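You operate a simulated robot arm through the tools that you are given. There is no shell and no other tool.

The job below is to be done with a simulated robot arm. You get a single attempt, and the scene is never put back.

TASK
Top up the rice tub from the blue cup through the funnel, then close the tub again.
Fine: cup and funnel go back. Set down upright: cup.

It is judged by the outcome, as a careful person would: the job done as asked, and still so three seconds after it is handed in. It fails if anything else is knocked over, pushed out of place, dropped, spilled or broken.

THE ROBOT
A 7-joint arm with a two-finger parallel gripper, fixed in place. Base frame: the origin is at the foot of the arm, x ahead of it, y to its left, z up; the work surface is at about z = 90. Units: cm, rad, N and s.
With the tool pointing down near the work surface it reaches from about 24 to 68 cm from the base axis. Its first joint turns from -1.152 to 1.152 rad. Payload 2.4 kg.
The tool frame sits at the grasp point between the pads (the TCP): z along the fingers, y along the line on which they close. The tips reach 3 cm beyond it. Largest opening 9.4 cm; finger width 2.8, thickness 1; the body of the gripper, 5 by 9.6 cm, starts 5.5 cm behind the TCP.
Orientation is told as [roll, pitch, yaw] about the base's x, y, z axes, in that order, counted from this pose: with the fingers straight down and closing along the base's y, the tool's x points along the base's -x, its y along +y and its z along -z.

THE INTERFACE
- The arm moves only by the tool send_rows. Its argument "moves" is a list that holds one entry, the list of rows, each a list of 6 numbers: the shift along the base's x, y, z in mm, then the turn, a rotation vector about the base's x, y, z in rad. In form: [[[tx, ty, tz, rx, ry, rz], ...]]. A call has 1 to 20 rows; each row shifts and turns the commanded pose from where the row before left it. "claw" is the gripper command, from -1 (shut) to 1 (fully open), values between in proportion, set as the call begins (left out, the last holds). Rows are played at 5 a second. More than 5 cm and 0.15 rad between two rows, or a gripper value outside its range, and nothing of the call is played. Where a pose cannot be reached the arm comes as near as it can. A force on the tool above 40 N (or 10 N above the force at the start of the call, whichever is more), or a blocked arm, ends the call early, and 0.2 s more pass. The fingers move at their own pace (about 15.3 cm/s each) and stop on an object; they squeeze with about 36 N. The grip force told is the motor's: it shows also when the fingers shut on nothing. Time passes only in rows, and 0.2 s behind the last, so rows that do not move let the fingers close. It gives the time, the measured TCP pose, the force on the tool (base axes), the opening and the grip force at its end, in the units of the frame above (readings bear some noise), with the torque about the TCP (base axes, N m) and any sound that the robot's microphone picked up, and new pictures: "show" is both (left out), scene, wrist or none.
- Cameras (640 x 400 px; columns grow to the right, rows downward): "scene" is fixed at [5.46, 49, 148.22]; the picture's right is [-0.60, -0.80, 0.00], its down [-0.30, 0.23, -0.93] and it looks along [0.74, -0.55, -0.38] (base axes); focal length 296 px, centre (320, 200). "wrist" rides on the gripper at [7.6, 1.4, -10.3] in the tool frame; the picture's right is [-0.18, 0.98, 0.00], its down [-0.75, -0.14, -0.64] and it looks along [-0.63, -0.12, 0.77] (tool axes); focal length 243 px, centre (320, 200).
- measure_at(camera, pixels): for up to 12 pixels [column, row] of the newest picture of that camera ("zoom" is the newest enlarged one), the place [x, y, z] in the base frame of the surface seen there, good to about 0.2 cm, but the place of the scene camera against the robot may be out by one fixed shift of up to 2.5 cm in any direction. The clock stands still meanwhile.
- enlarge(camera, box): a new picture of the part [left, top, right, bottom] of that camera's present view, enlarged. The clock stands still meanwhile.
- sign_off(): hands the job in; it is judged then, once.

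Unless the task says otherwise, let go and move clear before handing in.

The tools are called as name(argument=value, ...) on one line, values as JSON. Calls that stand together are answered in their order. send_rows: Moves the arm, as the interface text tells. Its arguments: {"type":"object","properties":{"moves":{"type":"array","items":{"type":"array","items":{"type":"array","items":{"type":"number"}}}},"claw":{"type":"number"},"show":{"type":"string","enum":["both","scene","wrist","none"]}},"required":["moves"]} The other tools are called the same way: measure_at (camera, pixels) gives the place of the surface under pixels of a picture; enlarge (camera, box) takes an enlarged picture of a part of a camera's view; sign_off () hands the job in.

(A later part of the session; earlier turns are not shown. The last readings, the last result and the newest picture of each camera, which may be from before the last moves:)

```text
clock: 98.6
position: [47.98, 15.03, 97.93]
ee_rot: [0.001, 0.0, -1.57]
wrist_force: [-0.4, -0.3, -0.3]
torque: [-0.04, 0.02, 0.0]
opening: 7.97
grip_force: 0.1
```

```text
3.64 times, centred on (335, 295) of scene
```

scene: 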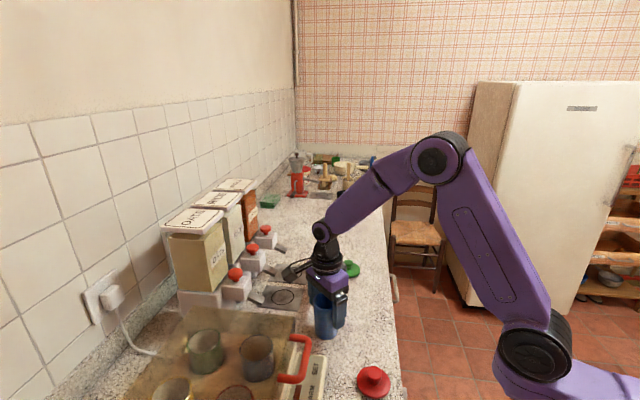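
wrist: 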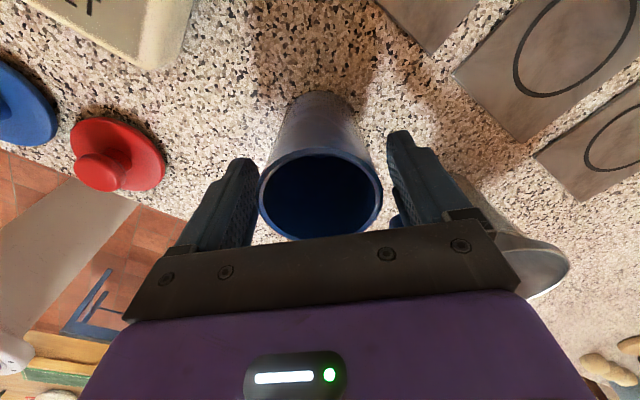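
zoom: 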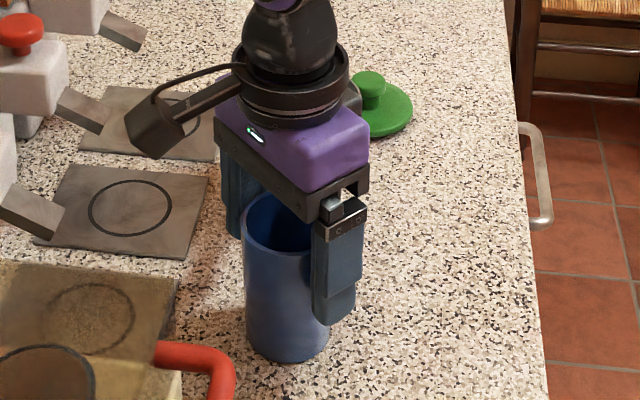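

Cup stands upright. Rise straight up.

send_rows(moves=[[[0, 0, 15, 0, 0, 0], [0, 0, 25, 0, 0, 0], [0, 0, 35, 0, 0, 0], [0, 0, 40, 0, 0, 0], [0, 0, 40, 0, 0, 0], [0, 0, 30, 0, 0, 0], [0, 0, 0, 0, 0, 0]]], show="both")

enlarge(camera="scene", box=[280, 240, 390, 350])

enlarge(camera="wrist", box=[280, 20, 480, 200])

```text
clock: 100.2
position: [48.0, 14.97, 116.58]
ee_rot: [-0.002, 0.001, -1.57]
wrist_force: [0.0, 0.3, 0.2]
torque: [-0.02, -0.01, 0.02]
opening: 7.97
grip_force: 0.0
```

scene: 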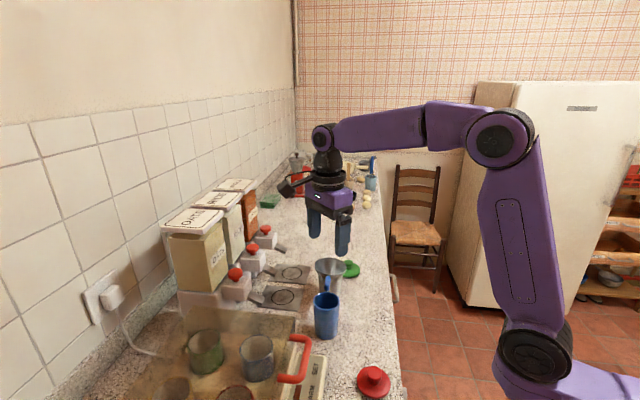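
wrist: 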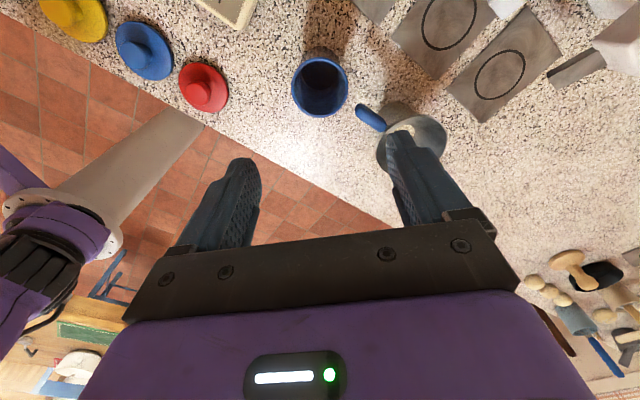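

```text
3.64 times, centred on (335, 295) of scene
```

zoom: 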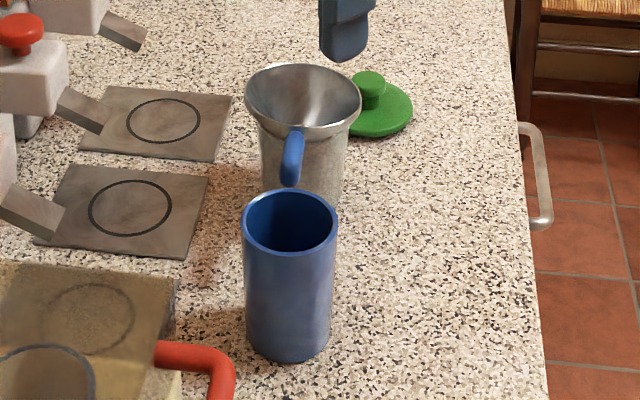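

```text
2.22 times, centred on (380, 110) of wrist
```

zoom: 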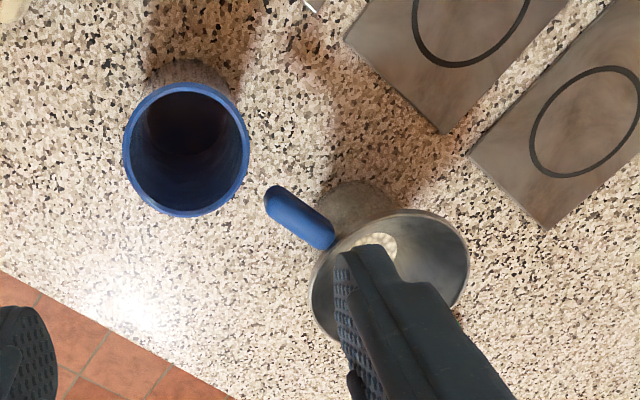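

Cup is upright and empty at its place; rice is visible at the bottom of the funnel's spout. Now turn to yaw −45° and go above the funnel handle.

send_rows(moves=[[[8, -6, 0, 0, 0, 0.131], [10, -8, 0, 0, 0, 0.131], [10, -9, 0, 0, 0, 0.131], [10, -9, 0, 0, 0, 0.131], [8, -8, 0, 0, 0, 0.131], [3, -4, 0, 0, 0, 0.13], [0, 0, 0, 0, 0, 0]]], claw=-0.2, show="both")

enlarge(camera="wrist", box=[260, 40, 400, 200])

```text
clock: 101.8
position: [52.9, 10.5, 116.4]
ee_rot: [0.0, 0.002, -0.784]
wrist_force: [0.5, 0.3, -0.3]
torque: [0.04, -0.02, 0.01]
opening: 3.78
grip_force: 0.1
```

scene: 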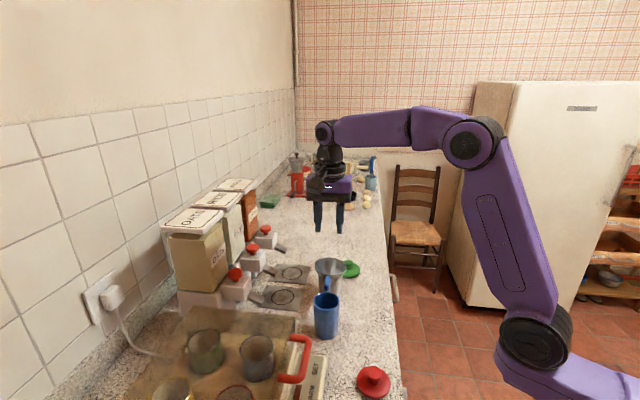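
wrist: 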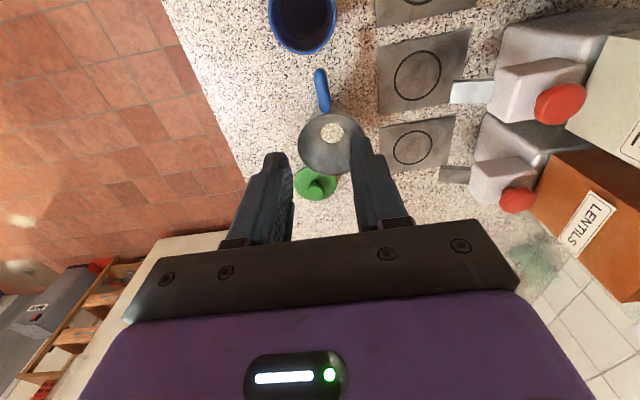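

```text
2.50 times, centred on (330, 120) of wrist
```

zoom: 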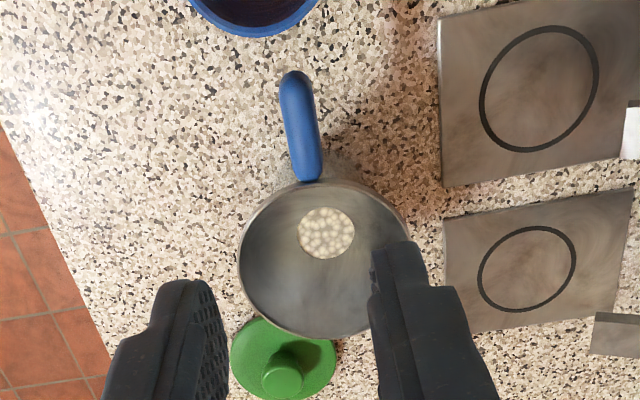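

The funnel bowl is empty, with rice visible at the spout's bottom. Measure handle, rice and rim points.

measure_at(camera="zoom", pixels=[[294, 78], [298, 105], [303, 135], [308, 165], [325, 232], [315, 245], [240, 262], [325, 335], [280, 195], [375, 195], [255, 305], [345, 250]])

```text
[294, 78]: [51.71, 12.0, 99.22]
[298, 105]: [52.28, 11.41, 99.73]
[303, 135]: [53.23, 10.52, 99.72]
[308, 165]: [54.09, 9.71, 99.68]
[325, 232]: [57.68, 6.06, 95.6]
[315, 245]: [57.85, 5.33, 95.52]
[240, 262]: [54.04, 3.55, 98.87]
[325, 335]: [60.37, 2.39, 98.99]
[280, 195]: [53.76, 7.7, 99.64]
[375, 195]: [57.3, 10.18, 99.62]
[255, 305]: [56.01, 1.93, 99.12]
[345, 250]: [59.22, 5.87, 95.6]
```

Handle passes (53.2,10.5) with top z≈99.7; the funnel is tilted ~4° but seated. Descend onto the handle with fingers open 3.8 cm.

send_rows(moves=[[[3, 1, -35, 0, 0, 0], [0, 0, -40, 0, 0, 0], [0, 0, -40, 0, 0, 0], [0, 0, -25, 0, 0, 0], [0, 0, 0, 0, 0, 0]]], show="both")

```text
clock: 103.0
position: [53.24, 10.41, 102.48]
ee_rot: [0.0, 0.001, -0.784]
wrist_force: [0.5, 1.0, 0.3]
torque: [0.02, -0.04, 0.01]
opening: 3.77
grip_force: 0.1
```

scene: 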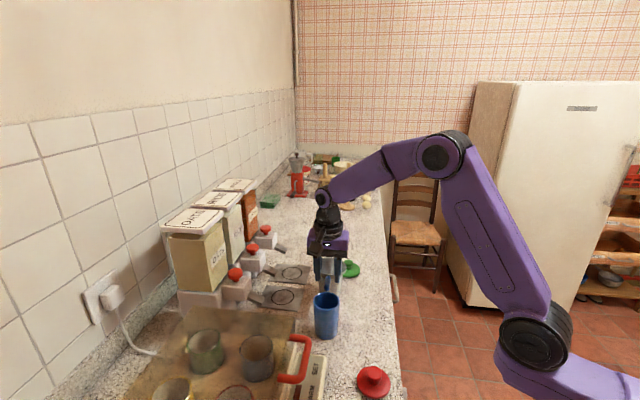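
wrist: 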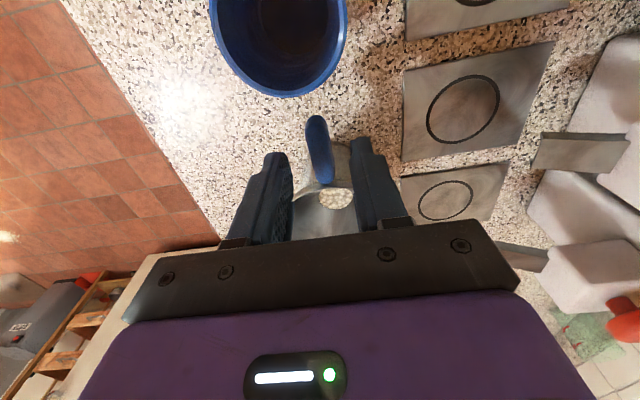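

Handle is centred between the fingers. Descend the last 2.8 cm and close.

send_rows(moves=[[[0, 0.5, -12, 0, 0, 0], [0, 0, -10, 0, 0, 0], [0, 0, -5, 0, 0, 0], [0, 0, 0, 0, 0, 0]]], show="none")

send_rows(moves=[[[0, 0, 0, 0, 0, 0], [0, 0, 0, 0, 0, 0], [0, 0, 0, 0, 0, 0]]], claw=-1, show="wrist")

enlarge(camera="scene", box=[300, 230, 380, 310])

```text
clock: 104.0
position: [53.15, 10.73, 99.75]
ee_rot: [0.001, 0.001, -0.785]
wrist_force: [0.3, -0.2, -0.6]
torque: [-0.02, 0.0, 0.01]
opening: 3.78
grip_force: 0.0
```

```text
clock: 104.8
position: [53.05, 10.68, 99.68]
ee_rot: [0.001, 0.0, -0.785]
wrist_force: [0.0, 0.3, 0.6]
torque: [0.02, 0.05, -0.05]
opening: 1.79
grip_force: 36.2
```

wrist: 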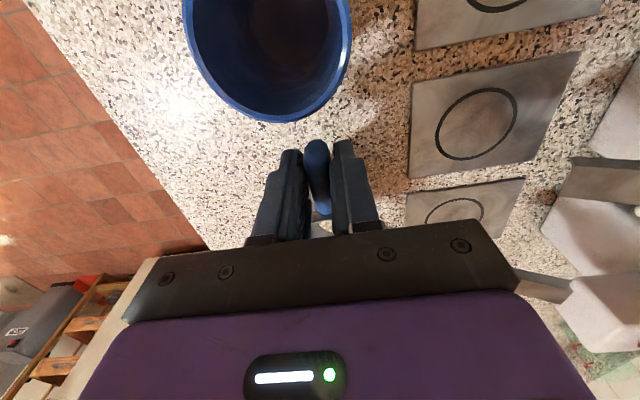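

```text
5.00 times, centred on (340, 270) of scene
```

zoom: 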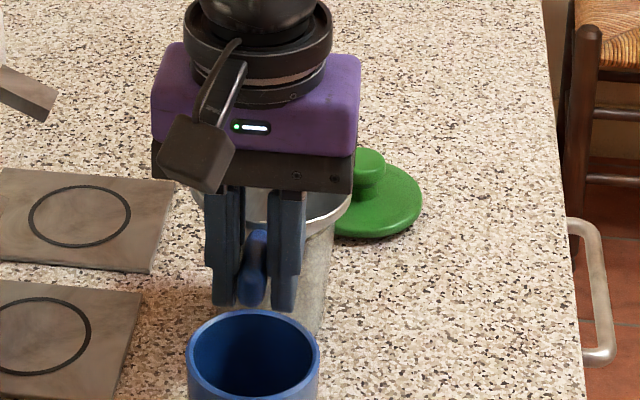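

Handle gripped. Lift slowly so that rice at the spout stays in the tub.

send_rows(moves=[[[0, 0, 2, 0, 0, 0], [0, 0, 2, 0, 0, 0], [0, 0, 3, 0, 0, 0], [0, 0, 3, 0, 0, 0], [0, 0, 3, 0, 0, 0], [0, 0, 3, 0, 0, 0], [0, 0, 0, 0, 0, 0], [0, 0, 4, 0, 0, 0], [0, 0, 4, 0, 0, 0], [0, 0, 4, 0, 0, 0], [0, 0, 0, 0, 0, 0]]], show="both")

enlarge(camera="scene", box=[300, 230, 380, 310])

```text
clock: 107.2
position: [53.19, 10.62, 102.67]
ee_rot: [0.0, 0.0, -0.786]
wrist_force: [0.0, 0.1, -0.6]
torque: [0.01, 0.02, 0.04]
opening: 1.81
grip_force: 36.7
```

scene: 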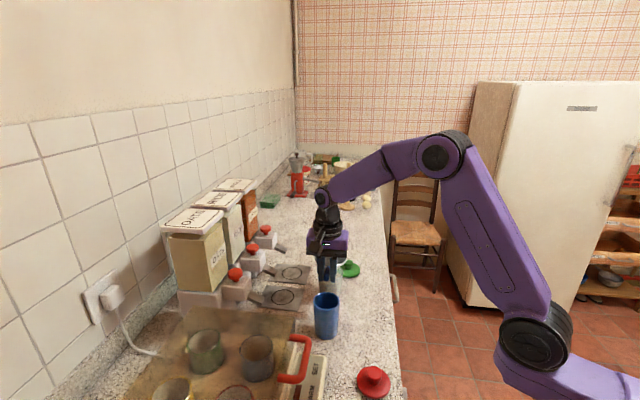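
wrist: 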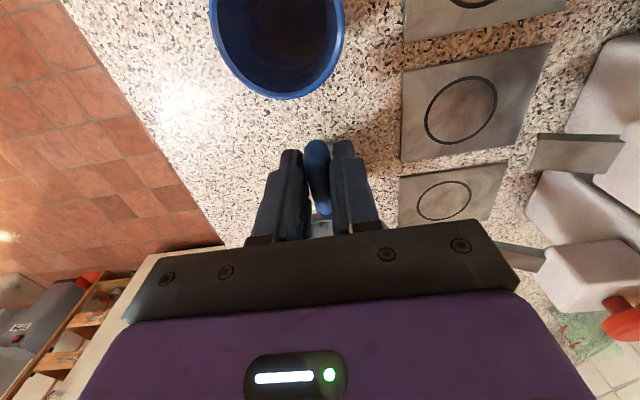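

```text
5.00 times, centred on (340, 270) of scene
```

zoom: 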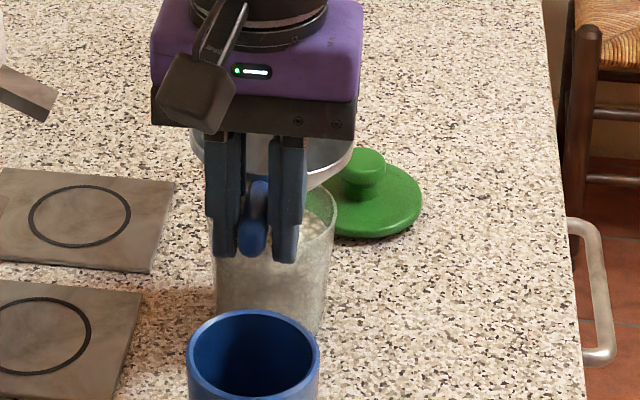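

The funnel rises freely; the tub stays. Continue up until the spout is well clear of the rim.

send_rows(moves=[[[0, 0, 5, 0, 0, 0], [0, 0, 5, 0, 0, 0], [0, 0, 5, 0, 0, 0], [0, 0, 5, 0, 0, 0], [0, 0, 10, 0, 0, 0], [0, 0, 10, 0, 0, 0], [0, 0, 15, 0, 0, 0], [0, 0, 15, 0, 0, 0], [0, 0, 0, 0, 0, 0]]], show="both")

enlarge(camera="scene", box=[300, 220, 380, 310])

```text
clock: 109.2
position: [52.98, 10.76, 109.49]
ee_rot: [-0.001, 0.0, -0.785]
wrist_force: [0.0, 0.0, -0.5]
torque: [0.02, 0.01, 0.03]
opening: 1.77
grip_force: 35.7
```

scene: 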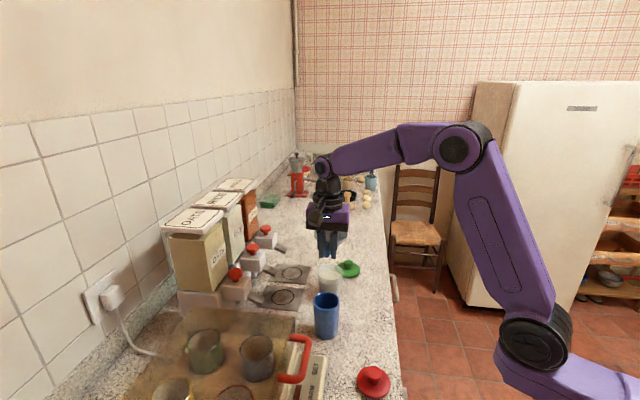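
wrist: 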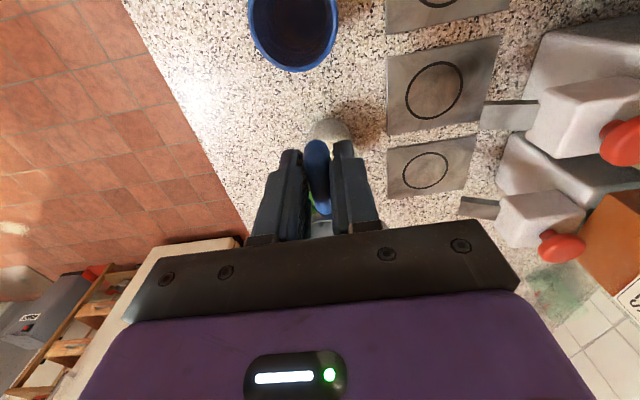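

```text
4.44 times, centred on (340, 265) of scene
```

zoom: 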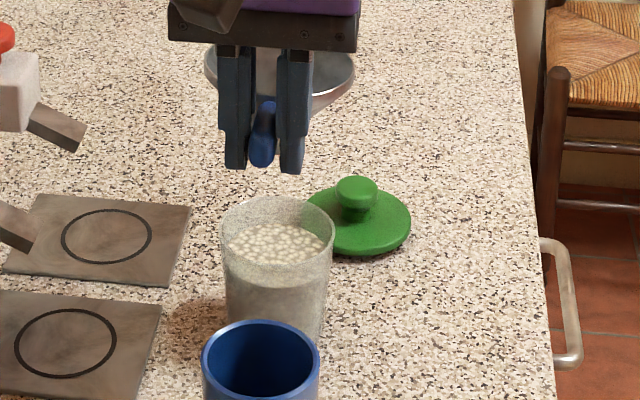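

The tub's rice is now clearly higher and nothing spilled. Carry the funnel back over its original spot (TCP (41.75,7.05)).

send_rows(moves=[[[-15, -5, 0, 0, 0, 0], [-25, -8, 0, 0, 0, 0], [-25, -8, 0, 0, 0, 0], [-25, -8, 0, 0, 0, 0], [-22.5, -7.5, 0, 0, 0, 0], [0, 0, 0, 0, 0, 0], [0, 0, -30, 0, 0, 0], [0, 0, -30, 0, 0, 0], [0, 0, -30, 0, 0, 0], [0, 0, -25, 0, 0, 0], [0, 0, 0, 0, 0, 0]]], show="both")

enlarge(camera="scene", box=[310, 240, 420, 350])

```text
clock: 111.6
position: [41.75, 6.97, 98.12]
ee_rot: [-0.001, 0.001, -0.786]
wrist_force: [0.5, -0.2, -1.0]
torque: [0.01, 0.07, 0.0]
opening: 1.79
grip_force: 36.0
```

scene: 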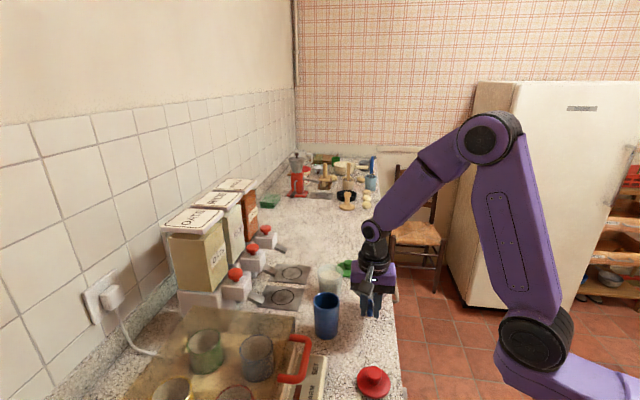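
wrist: 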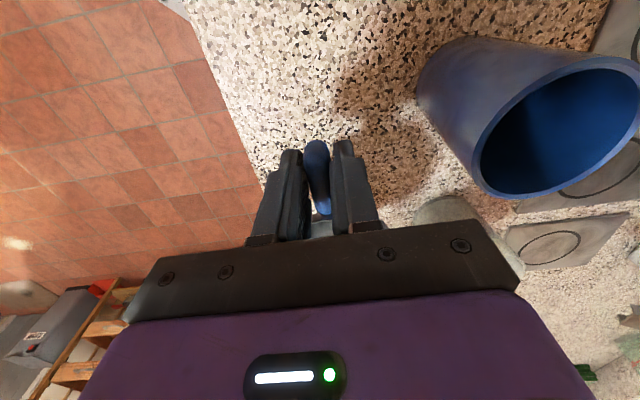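

```text
3.64 times, centred on (365, 295) of scene
```

zoom: 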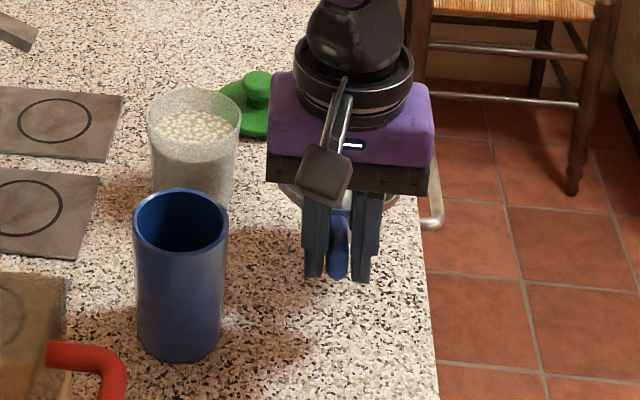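

Before setting it down, measure the funnel rim's height on both visible sides to check its tilt.

measure_at(camera="zoom", pixels=[[281, 192], [398, 200], [393, 205], [387, 209], [285, 198], [290, 203], [296, 207], [380, 213], [337, 275], [340, 240], [180, 355], [345, 222]])

```text
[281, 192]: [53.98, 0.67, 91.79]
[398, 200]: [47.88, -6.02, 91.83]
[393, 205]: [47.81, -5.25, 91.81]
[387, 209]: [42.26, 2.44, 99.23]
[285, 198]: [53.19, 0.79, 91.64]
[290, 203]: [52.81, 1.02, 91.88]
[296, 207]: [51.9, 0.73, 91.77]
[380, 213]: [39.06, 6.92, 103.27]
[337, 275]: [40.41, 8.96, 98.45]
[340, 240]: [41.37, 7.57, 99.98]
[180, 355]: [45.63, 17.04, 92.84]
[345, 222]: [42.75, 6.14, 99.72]
```

enlarge(camera="scene", box=[335, 270, 395, 325])

```text
7.27 times, centred on (365, 298) of scene
```

zoom: 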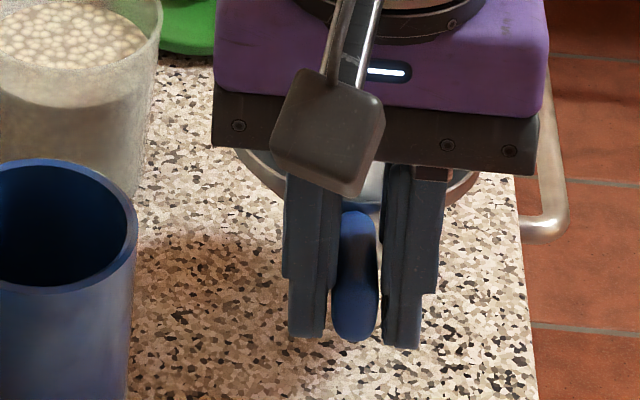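

measure_at(camera="zoom", pixels=[[243, 158], [250, 170], [262, 184], [275, 194], [475, 180], [465, 190], [455, 197], [445, 204], [355, 225], [355, 260], [355, 300], [355, 325]])

```text
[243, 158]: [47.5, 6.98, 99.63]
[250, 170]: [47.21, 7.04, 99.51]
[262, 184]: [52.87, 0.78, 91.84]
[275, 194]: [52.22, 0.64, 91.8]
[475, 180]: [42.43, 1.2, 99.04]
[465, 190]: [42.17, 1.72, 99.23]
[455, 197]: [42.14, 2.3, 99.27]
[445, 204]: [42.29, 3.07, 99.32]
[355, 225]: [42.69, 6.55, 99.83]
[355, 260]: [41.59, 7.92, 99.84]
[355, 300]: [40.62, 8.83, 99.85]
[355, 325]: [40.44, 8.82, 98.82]
```

Along the handle the funnel is level, but it is rolled ~0.05 rad about the handle. I'll correct that small roll and lower it to just above the counter.

send_rows(moves=[[[0, 0, 0, -0.035, 0.035, 0], [0, 0, -10, 0, 0, 0], [0, 0, -8, 0, 0, 0], [0, 0, -4, 0, 0, 0], [0, 0, 0, 0, 0, 0]]], show="none")

send_rows(moves=[[[0, 0, -2, 0, 0, 0], [0, 0, -2, 0, 0, 0], [0, 0, 0, 0, 0, 0]]], show="none")

```text
clock: 112.8
position: [41.87, 7.04, 96.04]
ee_rot: [-0.05, 0.0, -0.785]
wrist_force: [-0.1, 0.0, -0.6]
torque: [0.01, 0.01, -0.02]
opening: 1.77
grip_force: 36.5
```

```text
clock: 113.6
position: [41.77, 7.01, 95.55]
ee_rot: [-0.051, 0.0, -0.784]
wrist_force: [-0.8, 0.2, -0.2]
torque: [0.01, -0.02, -0.08]
opening: 1.81
grip_force: 36.2
```

send_rows(moves=[[[0, 0, -1.5, 0, 0, 0], [0, 0, -1.5, 0, 0, 0], [0, 0, 0, 0, 0, 0]]], show="none")

enlarge(camera="scene", box=[335, 270, 395, 325])

```text
clock: 114.4
position: [41.84, 7.06, 95.23]
ee_rot: [-0.049, -0.002, -0.784]
wrist_force: [-4.6, 2.8, 13.8]
torque: [-0.53, -0.59, -0.09]
opening: 1.79
grip_force: 36.2
```

```text
7.27 times, centred on (365, 298) of scene
```

zoom: 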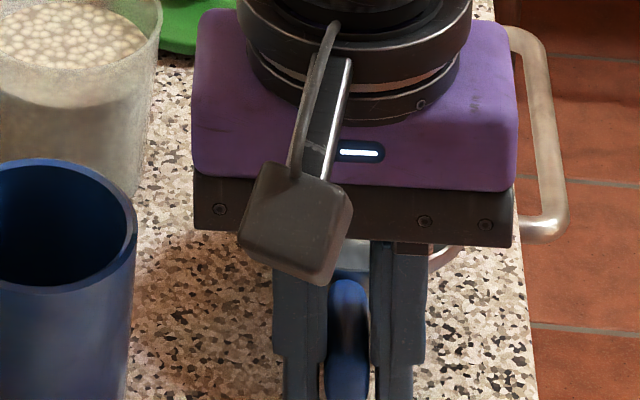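

Contact at the spout (13.8 N). Ease 1.5 mm and release.

send_rows(moves=[[[0, 0, 1.5, 0, 0, 0], [0, 0, 0, 0, 0, 0]]], show="none")

send_rows(moves=[[[0, 0, 0, 0, 0, 0], [0, 0, 0, 0, 0, 0]]], claw=0.1, show="both")

enlarge(camera="scene", box=[325, 265, 405, 335])

```text
clock: 115.0
position: [41.84, 7.09, 95.36]
ee_rot: [-0.05, -0.001, -0.786]
wrist_force: [-0.5, -0.6, -0.5]
torque: [0.03, 0.04, -0.01]
opening: 1.77
grip_force: 35.2
```

```text
clock: 115.6
position: [41.76, 7.11, 95.34]
ee_rot: [-0.048, 0.0, -0.785]
wrist_force: [0.7, 0.5, -0.4]
torque: [-0.03, 0.02, 0.01]
opening: 5.17
grip_force: 0.0
```

scene: 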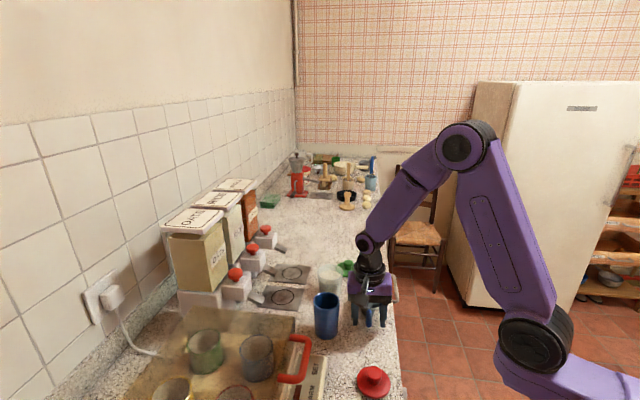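
wrist: 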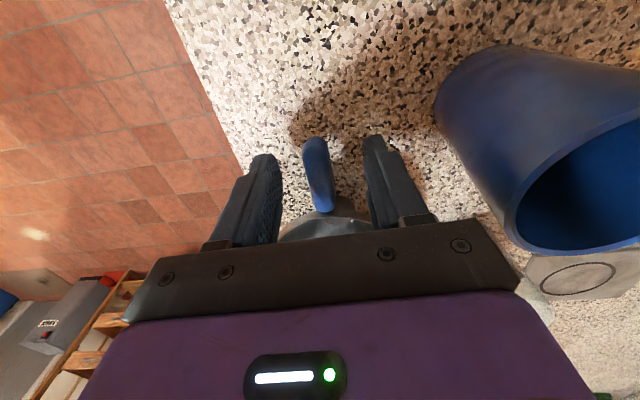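

```text
5.71 times, centred on (365, 300) of scene
```

zoom: 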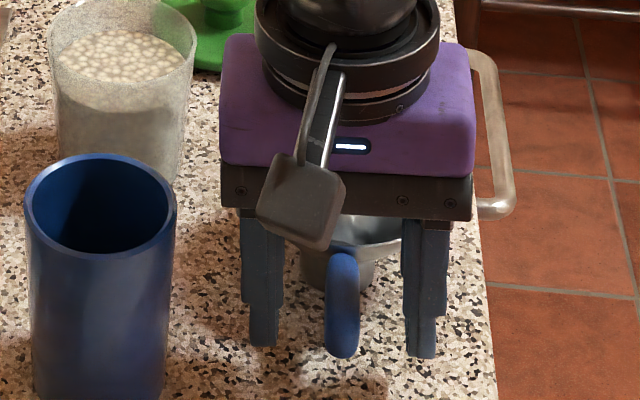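

The funnel stands on its own. Rise straight up, undoing the small roll once clear.

send_rows(moves=[[[0, 0, 15, 0, 0, 0], [0, 0, 25, 0, 0, 0], [0, 0, 40, 0.035, -0.035, 0], [0, 0, 40, 0, 0, 0], [0, 0, 40, 0, 0, 0], [0, 0, 30, 0, 0, 0], [0, 0, 0, 0, 0, 0]]], show="both")

enlarge(camera="scene", box=[300, 240, 410, 350])

```text
clock: 117.2
position: [41.97, 7.02, 114.24]
ee_rot: [0.0, 0.0, -0.787]
wrist_force: [0.0, -0.5, 0.2]
torque: [0.01, -0.01, -0.04]
opening: 5.18
grip_force: 0.0
```

scene: 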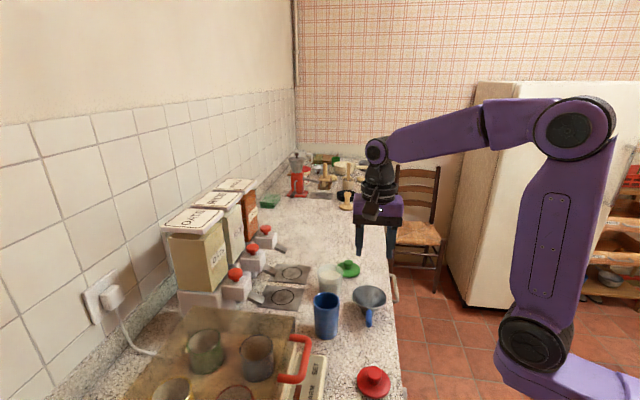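
wrist: 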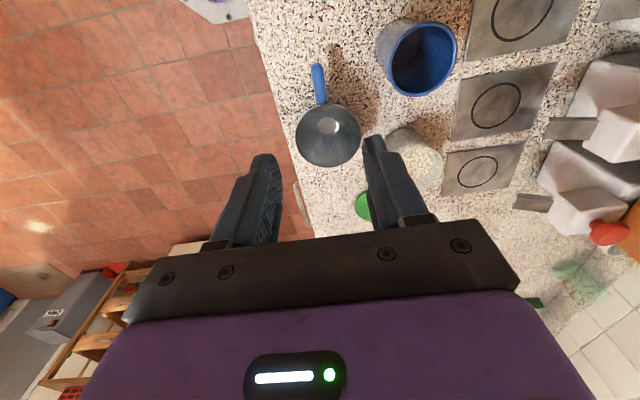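

```text
3.64 times, centred on (355, 295) of scene
```

zoom: 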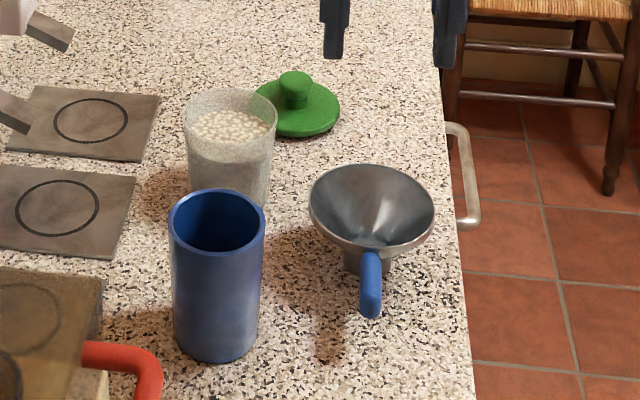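

Cup and funnel are back as they were. Now go for the lid: turn to yaw 0 and move above (62,-5).

send_rows(moves=[[[20, -10, 0, 0, 0, 0.131], [35, -20, 0, 0, 0, 0.131], [40, -24, 0, 0, 0, 0.131], [40, -24, 0, 0, 0, 0.131], [40, -24, 0, 0, 0, 0.131], [25, -18, -20, 0, 0, 0.132], [0, 0, 0, 0, 0, 0]]], claw=0.2, show="both")

```text
clock: 118.8
position: [61.78, -5.03, 112.22]
ee_rot: [-0.001, 0.0, 0.004]
wrist_force: [-0.6, 0.8, 0.2]
torque: [0.03, 0.0, 0.0]
opening: 5.63
grip_force: 0.2
```

scene: 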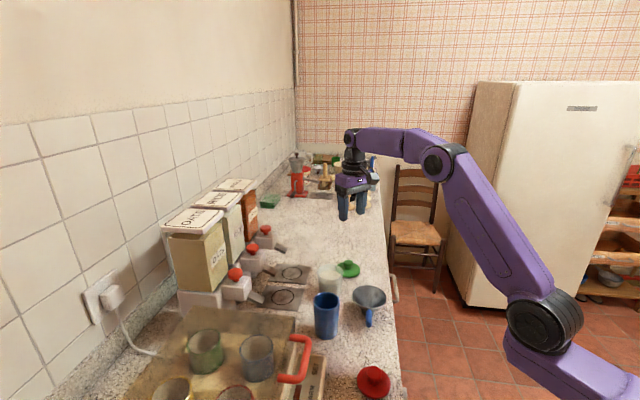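
wrist: 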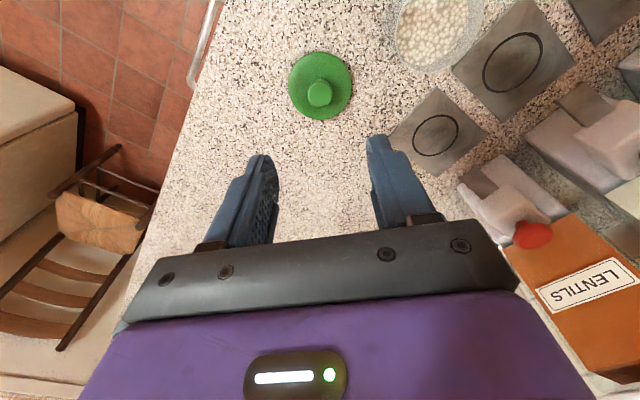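

measure_at(camera="wrist", pixels=[[319, 94], [308, 92], [331, 92], [320, 82], [289, 84], [352, 84], [320, 53], [322, 118], [440, 30], [400, 30], [483, 20], [430, 72]])

enlarge(camera="wrist", box=[270, 20, 370, 140])

```text
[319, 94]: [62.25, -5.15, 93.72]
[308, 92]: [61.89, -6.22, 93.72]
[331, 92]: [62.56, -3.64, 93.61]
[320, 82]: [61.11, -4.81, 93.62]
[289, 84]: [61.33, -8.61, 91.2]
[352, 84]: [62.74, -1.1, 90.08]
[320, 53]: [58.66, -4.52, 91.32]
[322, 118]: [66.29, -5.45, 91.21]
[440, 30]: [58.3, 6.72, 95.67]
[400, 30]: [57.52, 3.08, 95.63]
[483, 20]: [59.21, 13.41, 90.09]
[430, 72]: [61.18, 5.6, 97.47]
```

```text
3.33 times, centred on (320, 80) of wrist
```

zoom: 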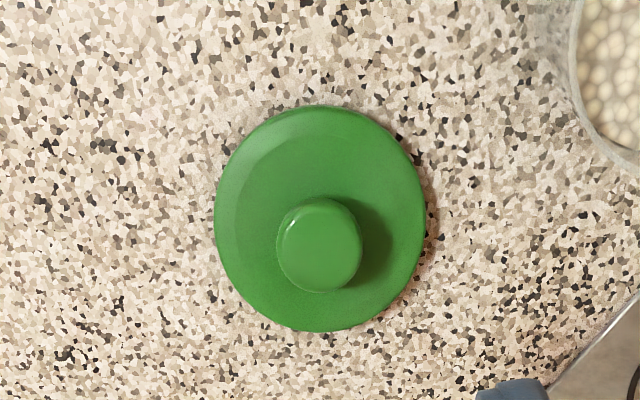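

The lid's knob is at ≈(62.1,-5.0), top z 93.7. Descend over it with fingers 5.6 cm apart.

send_rows(moves=[[[2, 0, -40, 0, 0, 0], [0, 0, -40, 0, 0, 0], [0, 0, -40, 0, 0, 0], [0, 0, -30, 0, 0, 0], [0, 0, -15, 0, 0, 0], [0, 0, -4, 0, 0, 0], [0, 0, 0, 0, 0, 0]]], show="both")

```text
clock: 120.4
position: [61.93, -5.09, 95.54]
ee_rot: [0.001, 0.0, -0.001]
wrist_force: [0.9, 0.1, -0.6]
torque: [0.02, 0.02, 0.04]
opening: 5.63
grip_force: 0.0
```

scene: 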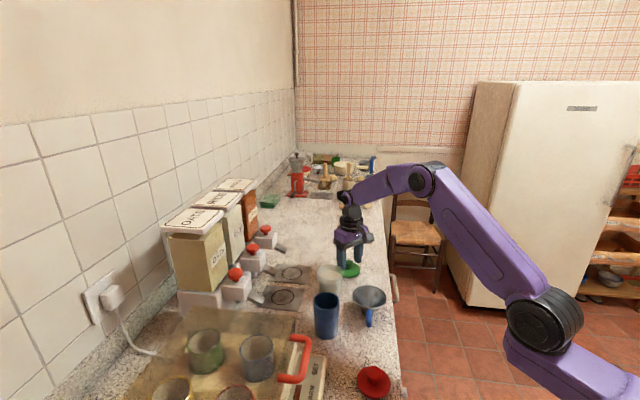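
wrist: 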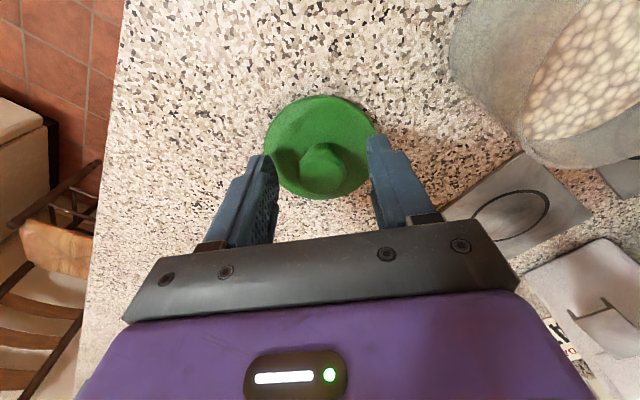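

Knob is between the fingers. Lower 5 mm and close.

send_rows(moves=[[[1, 0, -4.5, 0, 0, 0], [0, 0, 0, 0, 0, 0]]], show="none")

send_rows(moves=[[[0, 0, 0, 0, 0, 0], [0, 0, 0, 0, 0, 0], [0, 0, 0, 0, 0, 0]]], claw=-1, show="wrist")

```text
clock: 121.0
position: [62.07, -4.98, 95.13]
ee_rot: [0.0, -0.001, 0.0]
wrist_force: [0.2, -0.2, 0.5]
torque: [0.01, -0.01, -0.02]
opening: 5.64
grip_force: 0.0
```

```text
clock: 121.8
position: [62.15, -5.06, 95.08]
ee_rot: [-0.002, 0.0, 0.0]
wrist_force: [0.3, 0.3, -0.6]
torque: [0.0, 0.01, 0.02]
opening: 2.8
grip_force: 35.9
```

wrist: 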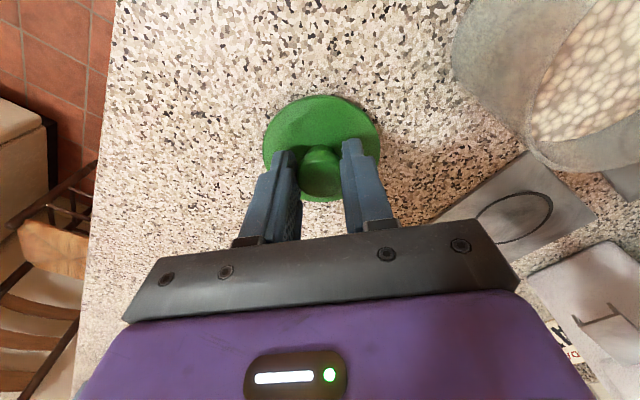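

Lid gripped. Lift it and move to a spot where the wrist camera can see the tub rim for alignment.

send_rows(moves=[[[0, 0, 10, 0, 0, 0], [0, 0, 30, 0, 0, 0], [0, 0, 40, 0, 0, 0], [0, 0, 40, 0, 0, 0], [0, 0, 40, 0, 0, 0], [-25, 10, 10, 0, 0, 0], [-25, 10, 0, 0, 0, 0], [0, 0, 0, 0, 0, 0]]], show="both")

enlarge(camera="wrist", box=[300, 30, 460, 190])

```text
clock: 123.6
position: [57.13, -2.85, 111.98]
ee_rot: [0.0, 0.0, 0.001]
wrist_force: [0.0, 0.0, -0.7]
torque: [0.02, -0.01, -0.01]
opening: 2.8
grip_force: 35.9
```

scene: 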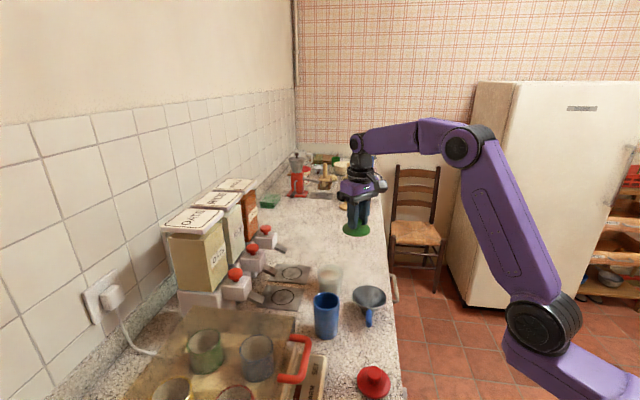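
wrist: 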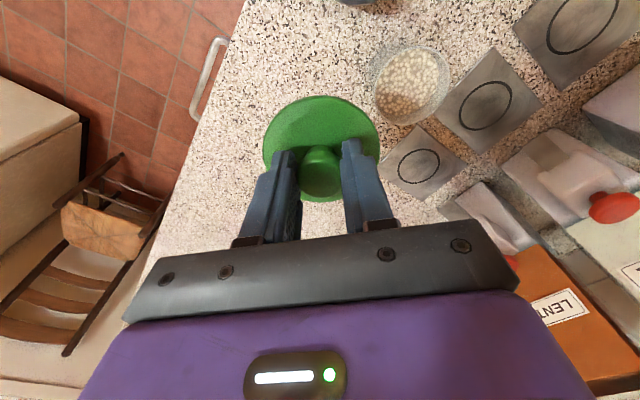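

```text
2.50 times, centred on (380, 110) of wrist
```

zoom: 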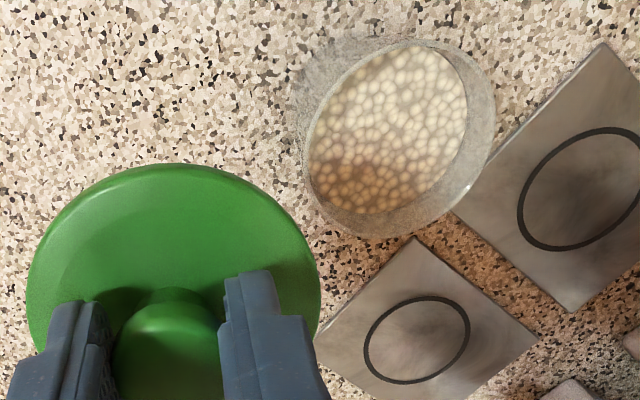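

measure_at(camera="zoom", pixels=[[304, 150], [320, 95], [350, 62], [400, 40], [430, 40], [493, 95], [480, 165], [440, 215], [365, 236], [325, 215], [305, 175], [470, 60]])

```text
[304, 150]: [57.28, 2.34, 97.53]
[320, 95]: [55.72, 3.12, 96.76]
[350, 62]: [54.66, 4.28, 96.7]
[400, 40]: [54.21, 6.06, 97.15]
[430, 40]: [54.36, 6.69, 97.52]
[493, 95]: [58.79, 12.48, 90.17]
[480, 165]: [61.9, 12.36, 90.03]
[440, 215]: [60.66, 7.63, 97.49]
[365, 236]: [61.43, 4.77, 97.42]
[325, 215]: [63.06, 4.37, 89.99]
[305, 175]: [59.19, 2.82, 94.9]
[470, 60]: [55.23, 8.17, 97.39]
```

Tub rim fits a circle centred ≈(57.8,5.72), so the tub has not moved. Move the lid above it (TCP ≈(57.5,5.73)) and come down near the rim.

send_rows(moves=[[[1, 20, 0, 0, 0, 0], [1, 30, 0, 0, 0, 0], [1, 25, 0, 0, 0, 0], [0.5, 11, 0, 0, 0, 0], [0, 0, 0, 0, 0, 0], [0, 0, -25, 0, 0, 0], [0, 0, -25, 0, 0, 0], [0, 0, -20, 0, 0, 0], [0, 0, 0, 0, 0, 0]]], show="both")

enlarge(camera="scene", box=[295, 235, 375, 315])

```text
clock: 125.6
position: [57.73, 5.72, 104.88]
ee_rot: [-0.002, -0.002, 0.004]
wrist_force: [1.2, -0.3, -0.5]
torque: [-0.02, 0.01, 0.0]
opening: 2.8
grip_force: 35.8
```

scene: 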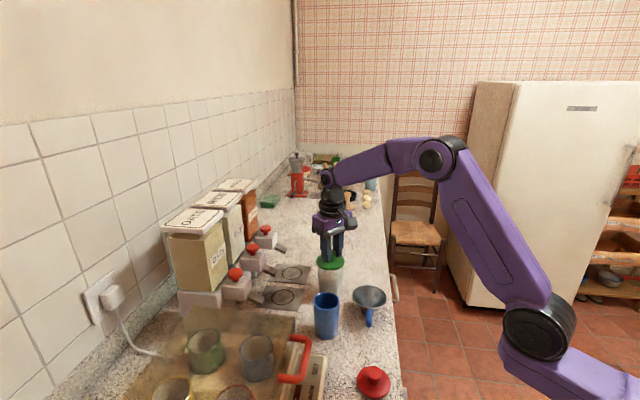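
wrist: 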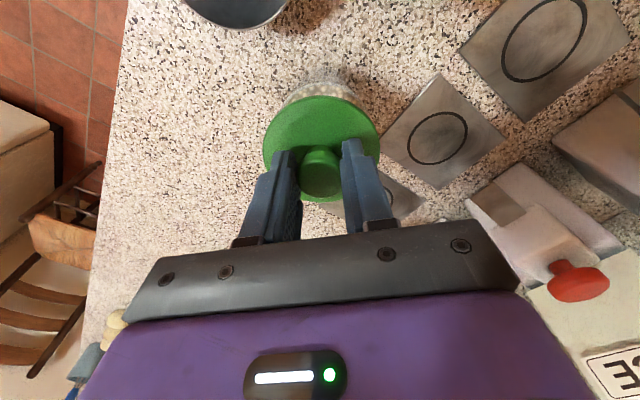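

```text
5.00 times, centred on (335, 275) of scene
```

zoom: 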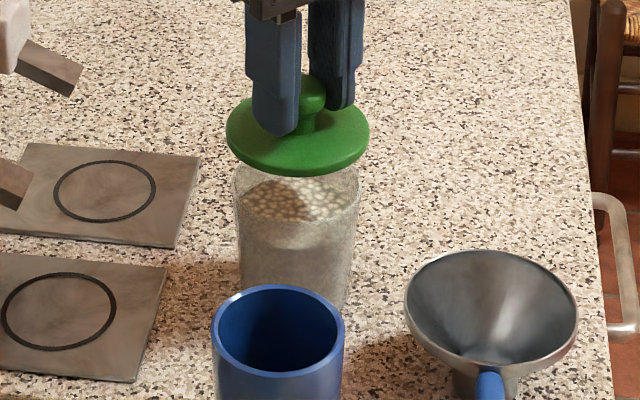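

Lid is laterally aligned with the tub (lid 227–370, tub 235–359). Lower carefully.

send_rows(moves=[[[-1, 0, -8, 0, 0, 0], [0, 0, -6, 0, 0, 0], [0, 0, -4, 0, 0, 0], [0, 0, 0, 0, 0, 0]]], show="none")

send_rows(moves=[[[0, 0, -3, 0, 0, 0], [0, 0, -2, 0, 0, 0], [0, 0, 0, 0, 0, 0]]], show="none")

```text
clock: 126.6
position: [57.51, 5.36, 103.06]
ee_rot: [-0.002, -0.001, 0.001]
wrist_force: [0.3, 0.1, -0.2]
torque: [-0.02, 0.0, 0.01]
opening: 2.79
grip_force: 35.6
```

```text
clock: 127.4
position: [57.4, 5.54, 102.61]
ee_rot: [0.0, 0.001, 0.003]
wrist_force: [-0.2, -0.6, -0.8]
torque: [0.01, 0.0, -0.02]
opening: 2.78
grip_force: 36.3
```

No contact yet; nudge y by +1.5 mm and continue down.

send_rows(moves=[[[0, 1.5, 0, 0, 0, 0], [0, 0, -2, 0, 0, 0], [0, 0, 0, 0, 0, 0]]], show="none")

send_rows(moves=[[[0, 0, -2, 0, 0, 0], [0, 0, 0, 0, 0, 0]]], show="none")

```text
clock: 128.2
position: [57.4, 5.79, 102.4]
ee_rot: [0.002, 0.001, 0.002]
wrist_force: [0.4, -0.1, -1.0]
torque: [0.01, -0.02, 0.01]
opening: 2.8
grip_force: 35.7
```

```text
clock: 128.8
position: [57.43, 5.58, 102.25]
ee_rot: [0.001, 0.0, 0.002]
wrist_force: [-0.2, -0.5, -1.6]
torque: [0.02, -0.01, -0.02]
opening: 2.8
grip_force: 36.1
```

send_rows(moves=[[[0, 0, -2, 0, 0, 0], [0, 0, 0, 0, 0, 0]]], show="none")

send_rows(moves=[[[0, 0, -1.5, 0, 0, 0], [0, 0, 0, 0, 0, 0]]], show="wrist")

enlarge(camera="scene", box=[295, 235, 375, 315])

```text
clock: 129.4
position: [57.38, 5.73, 101.96]
ee_rot: [0.0, -0.001, 0.001]
wrist_force: [1.0, 0.7, 0.1]
torque: [-0.01, -0.03, 0.0]
opening: 2.8
grip_force: 35.4
```

```text
clock: 130.0
position: [57.41, 5.79, 101.94]
ee_rot: [0.002, 0.0, 0.001]
wrist_force: [-1.3, -1.6, 5.4]
torque: [-0.12, 0.13, -0.02]
opening: 2.78
grip_force: 35.9
```

wrist: 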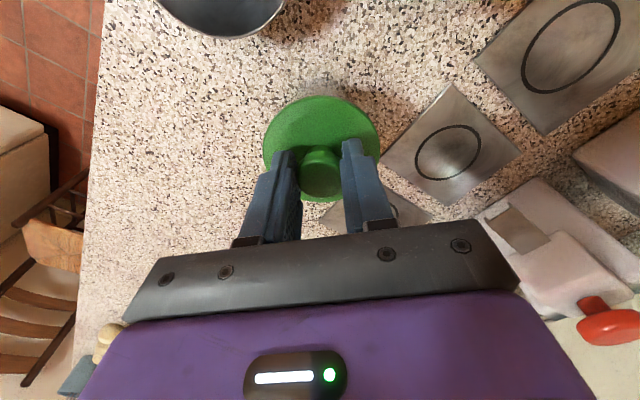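

```text
5.00 times, centred on (335, 275) of scene
```

zoom: 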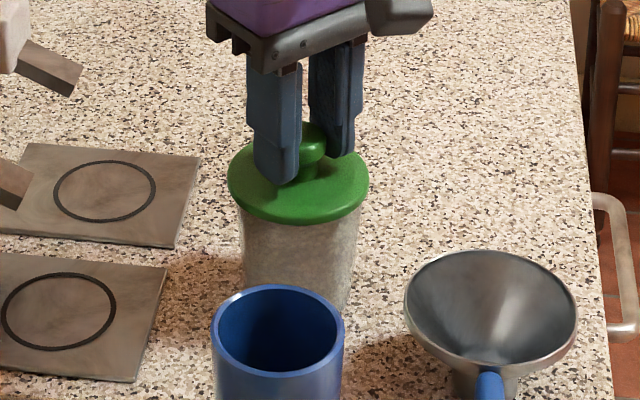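

Contact at z 101.94 — exactly the original closed height. I'll press a bit further to make sure it's fully seated, listening for a snap.

send_rows(moves=[[[0, 0, -1, 0, 0, 0], [0, 0, 0, 0, 0, 0]]], show="none")

send_rows(moves=[[[0, 0, -1, 0, 0, 0], [0, 0, 0, 0, 0, 0]]], show="none")

```text
clock: 130.6
position: [57.51, 5.87, 101.85]
ee_rot: [0.0, -0.001, 0.002]
wrist_force: [-4.9, -3.6, 18.5]
torque: [-0.19, 0.37, 0.01]
opening: 2.79
grip_force: 36.0
```

```text
clock: 131.2
position: [57.49, 5.84, 101.93]
ee_rot: [0.0, -0.008, 0.002]
wrist_force: [-3.0, -1.8, 37.7]
torque: [-0.06, 0.25, 0.03]
opening: 2.77
grip_force: 35.8
```

Pressed to ~38 N with the load well centred, so the lid is fully seated all round. Relieve and release.

send_rows(moves=[[[0, 0, 2.5, 0, 0, 0], [0, 0, 0, 0, 0, 0]]], show="none")

send_rows(moves=[[[0, 0, 0, 0, 0, 0], [0, 0, 0, 0, 0, 0]]], claw=0.2, show="both")

enlarge(camera="scene", box=[295, 235, 375, 315])

```text
clock: 131.8
position: [57.36, 5.81, 101.88]
ee_rot: [-0.001, 0.001, 0.001]
wrist_force: [4.7, -0.4, 9.0]
torque: [0.04, -0.54, -0.02]
opening: 2.78
grip_force: 36.4
```

```text
clock: 132.4
position: [57.31, 5.7, 101.82]
ee_rot: [-0.001, 0.004, 0.002]
wrist_force: [-0.6, -0.1, -0.6]
torque: [0.0, 0.0, 0.0]
opening: 5.63
grip_force: 0.1
heard: snap
```

scene: 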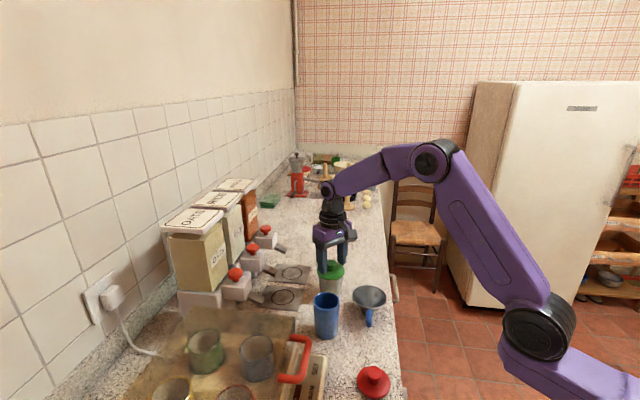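
wrist: 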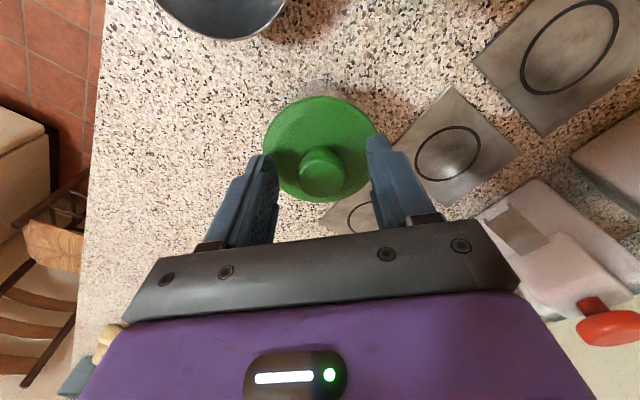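

```text
5.00 times, centred on (335, 275) of scene
```

zoom: 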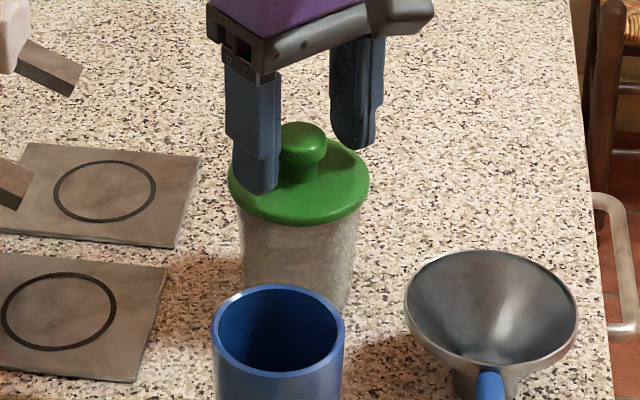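

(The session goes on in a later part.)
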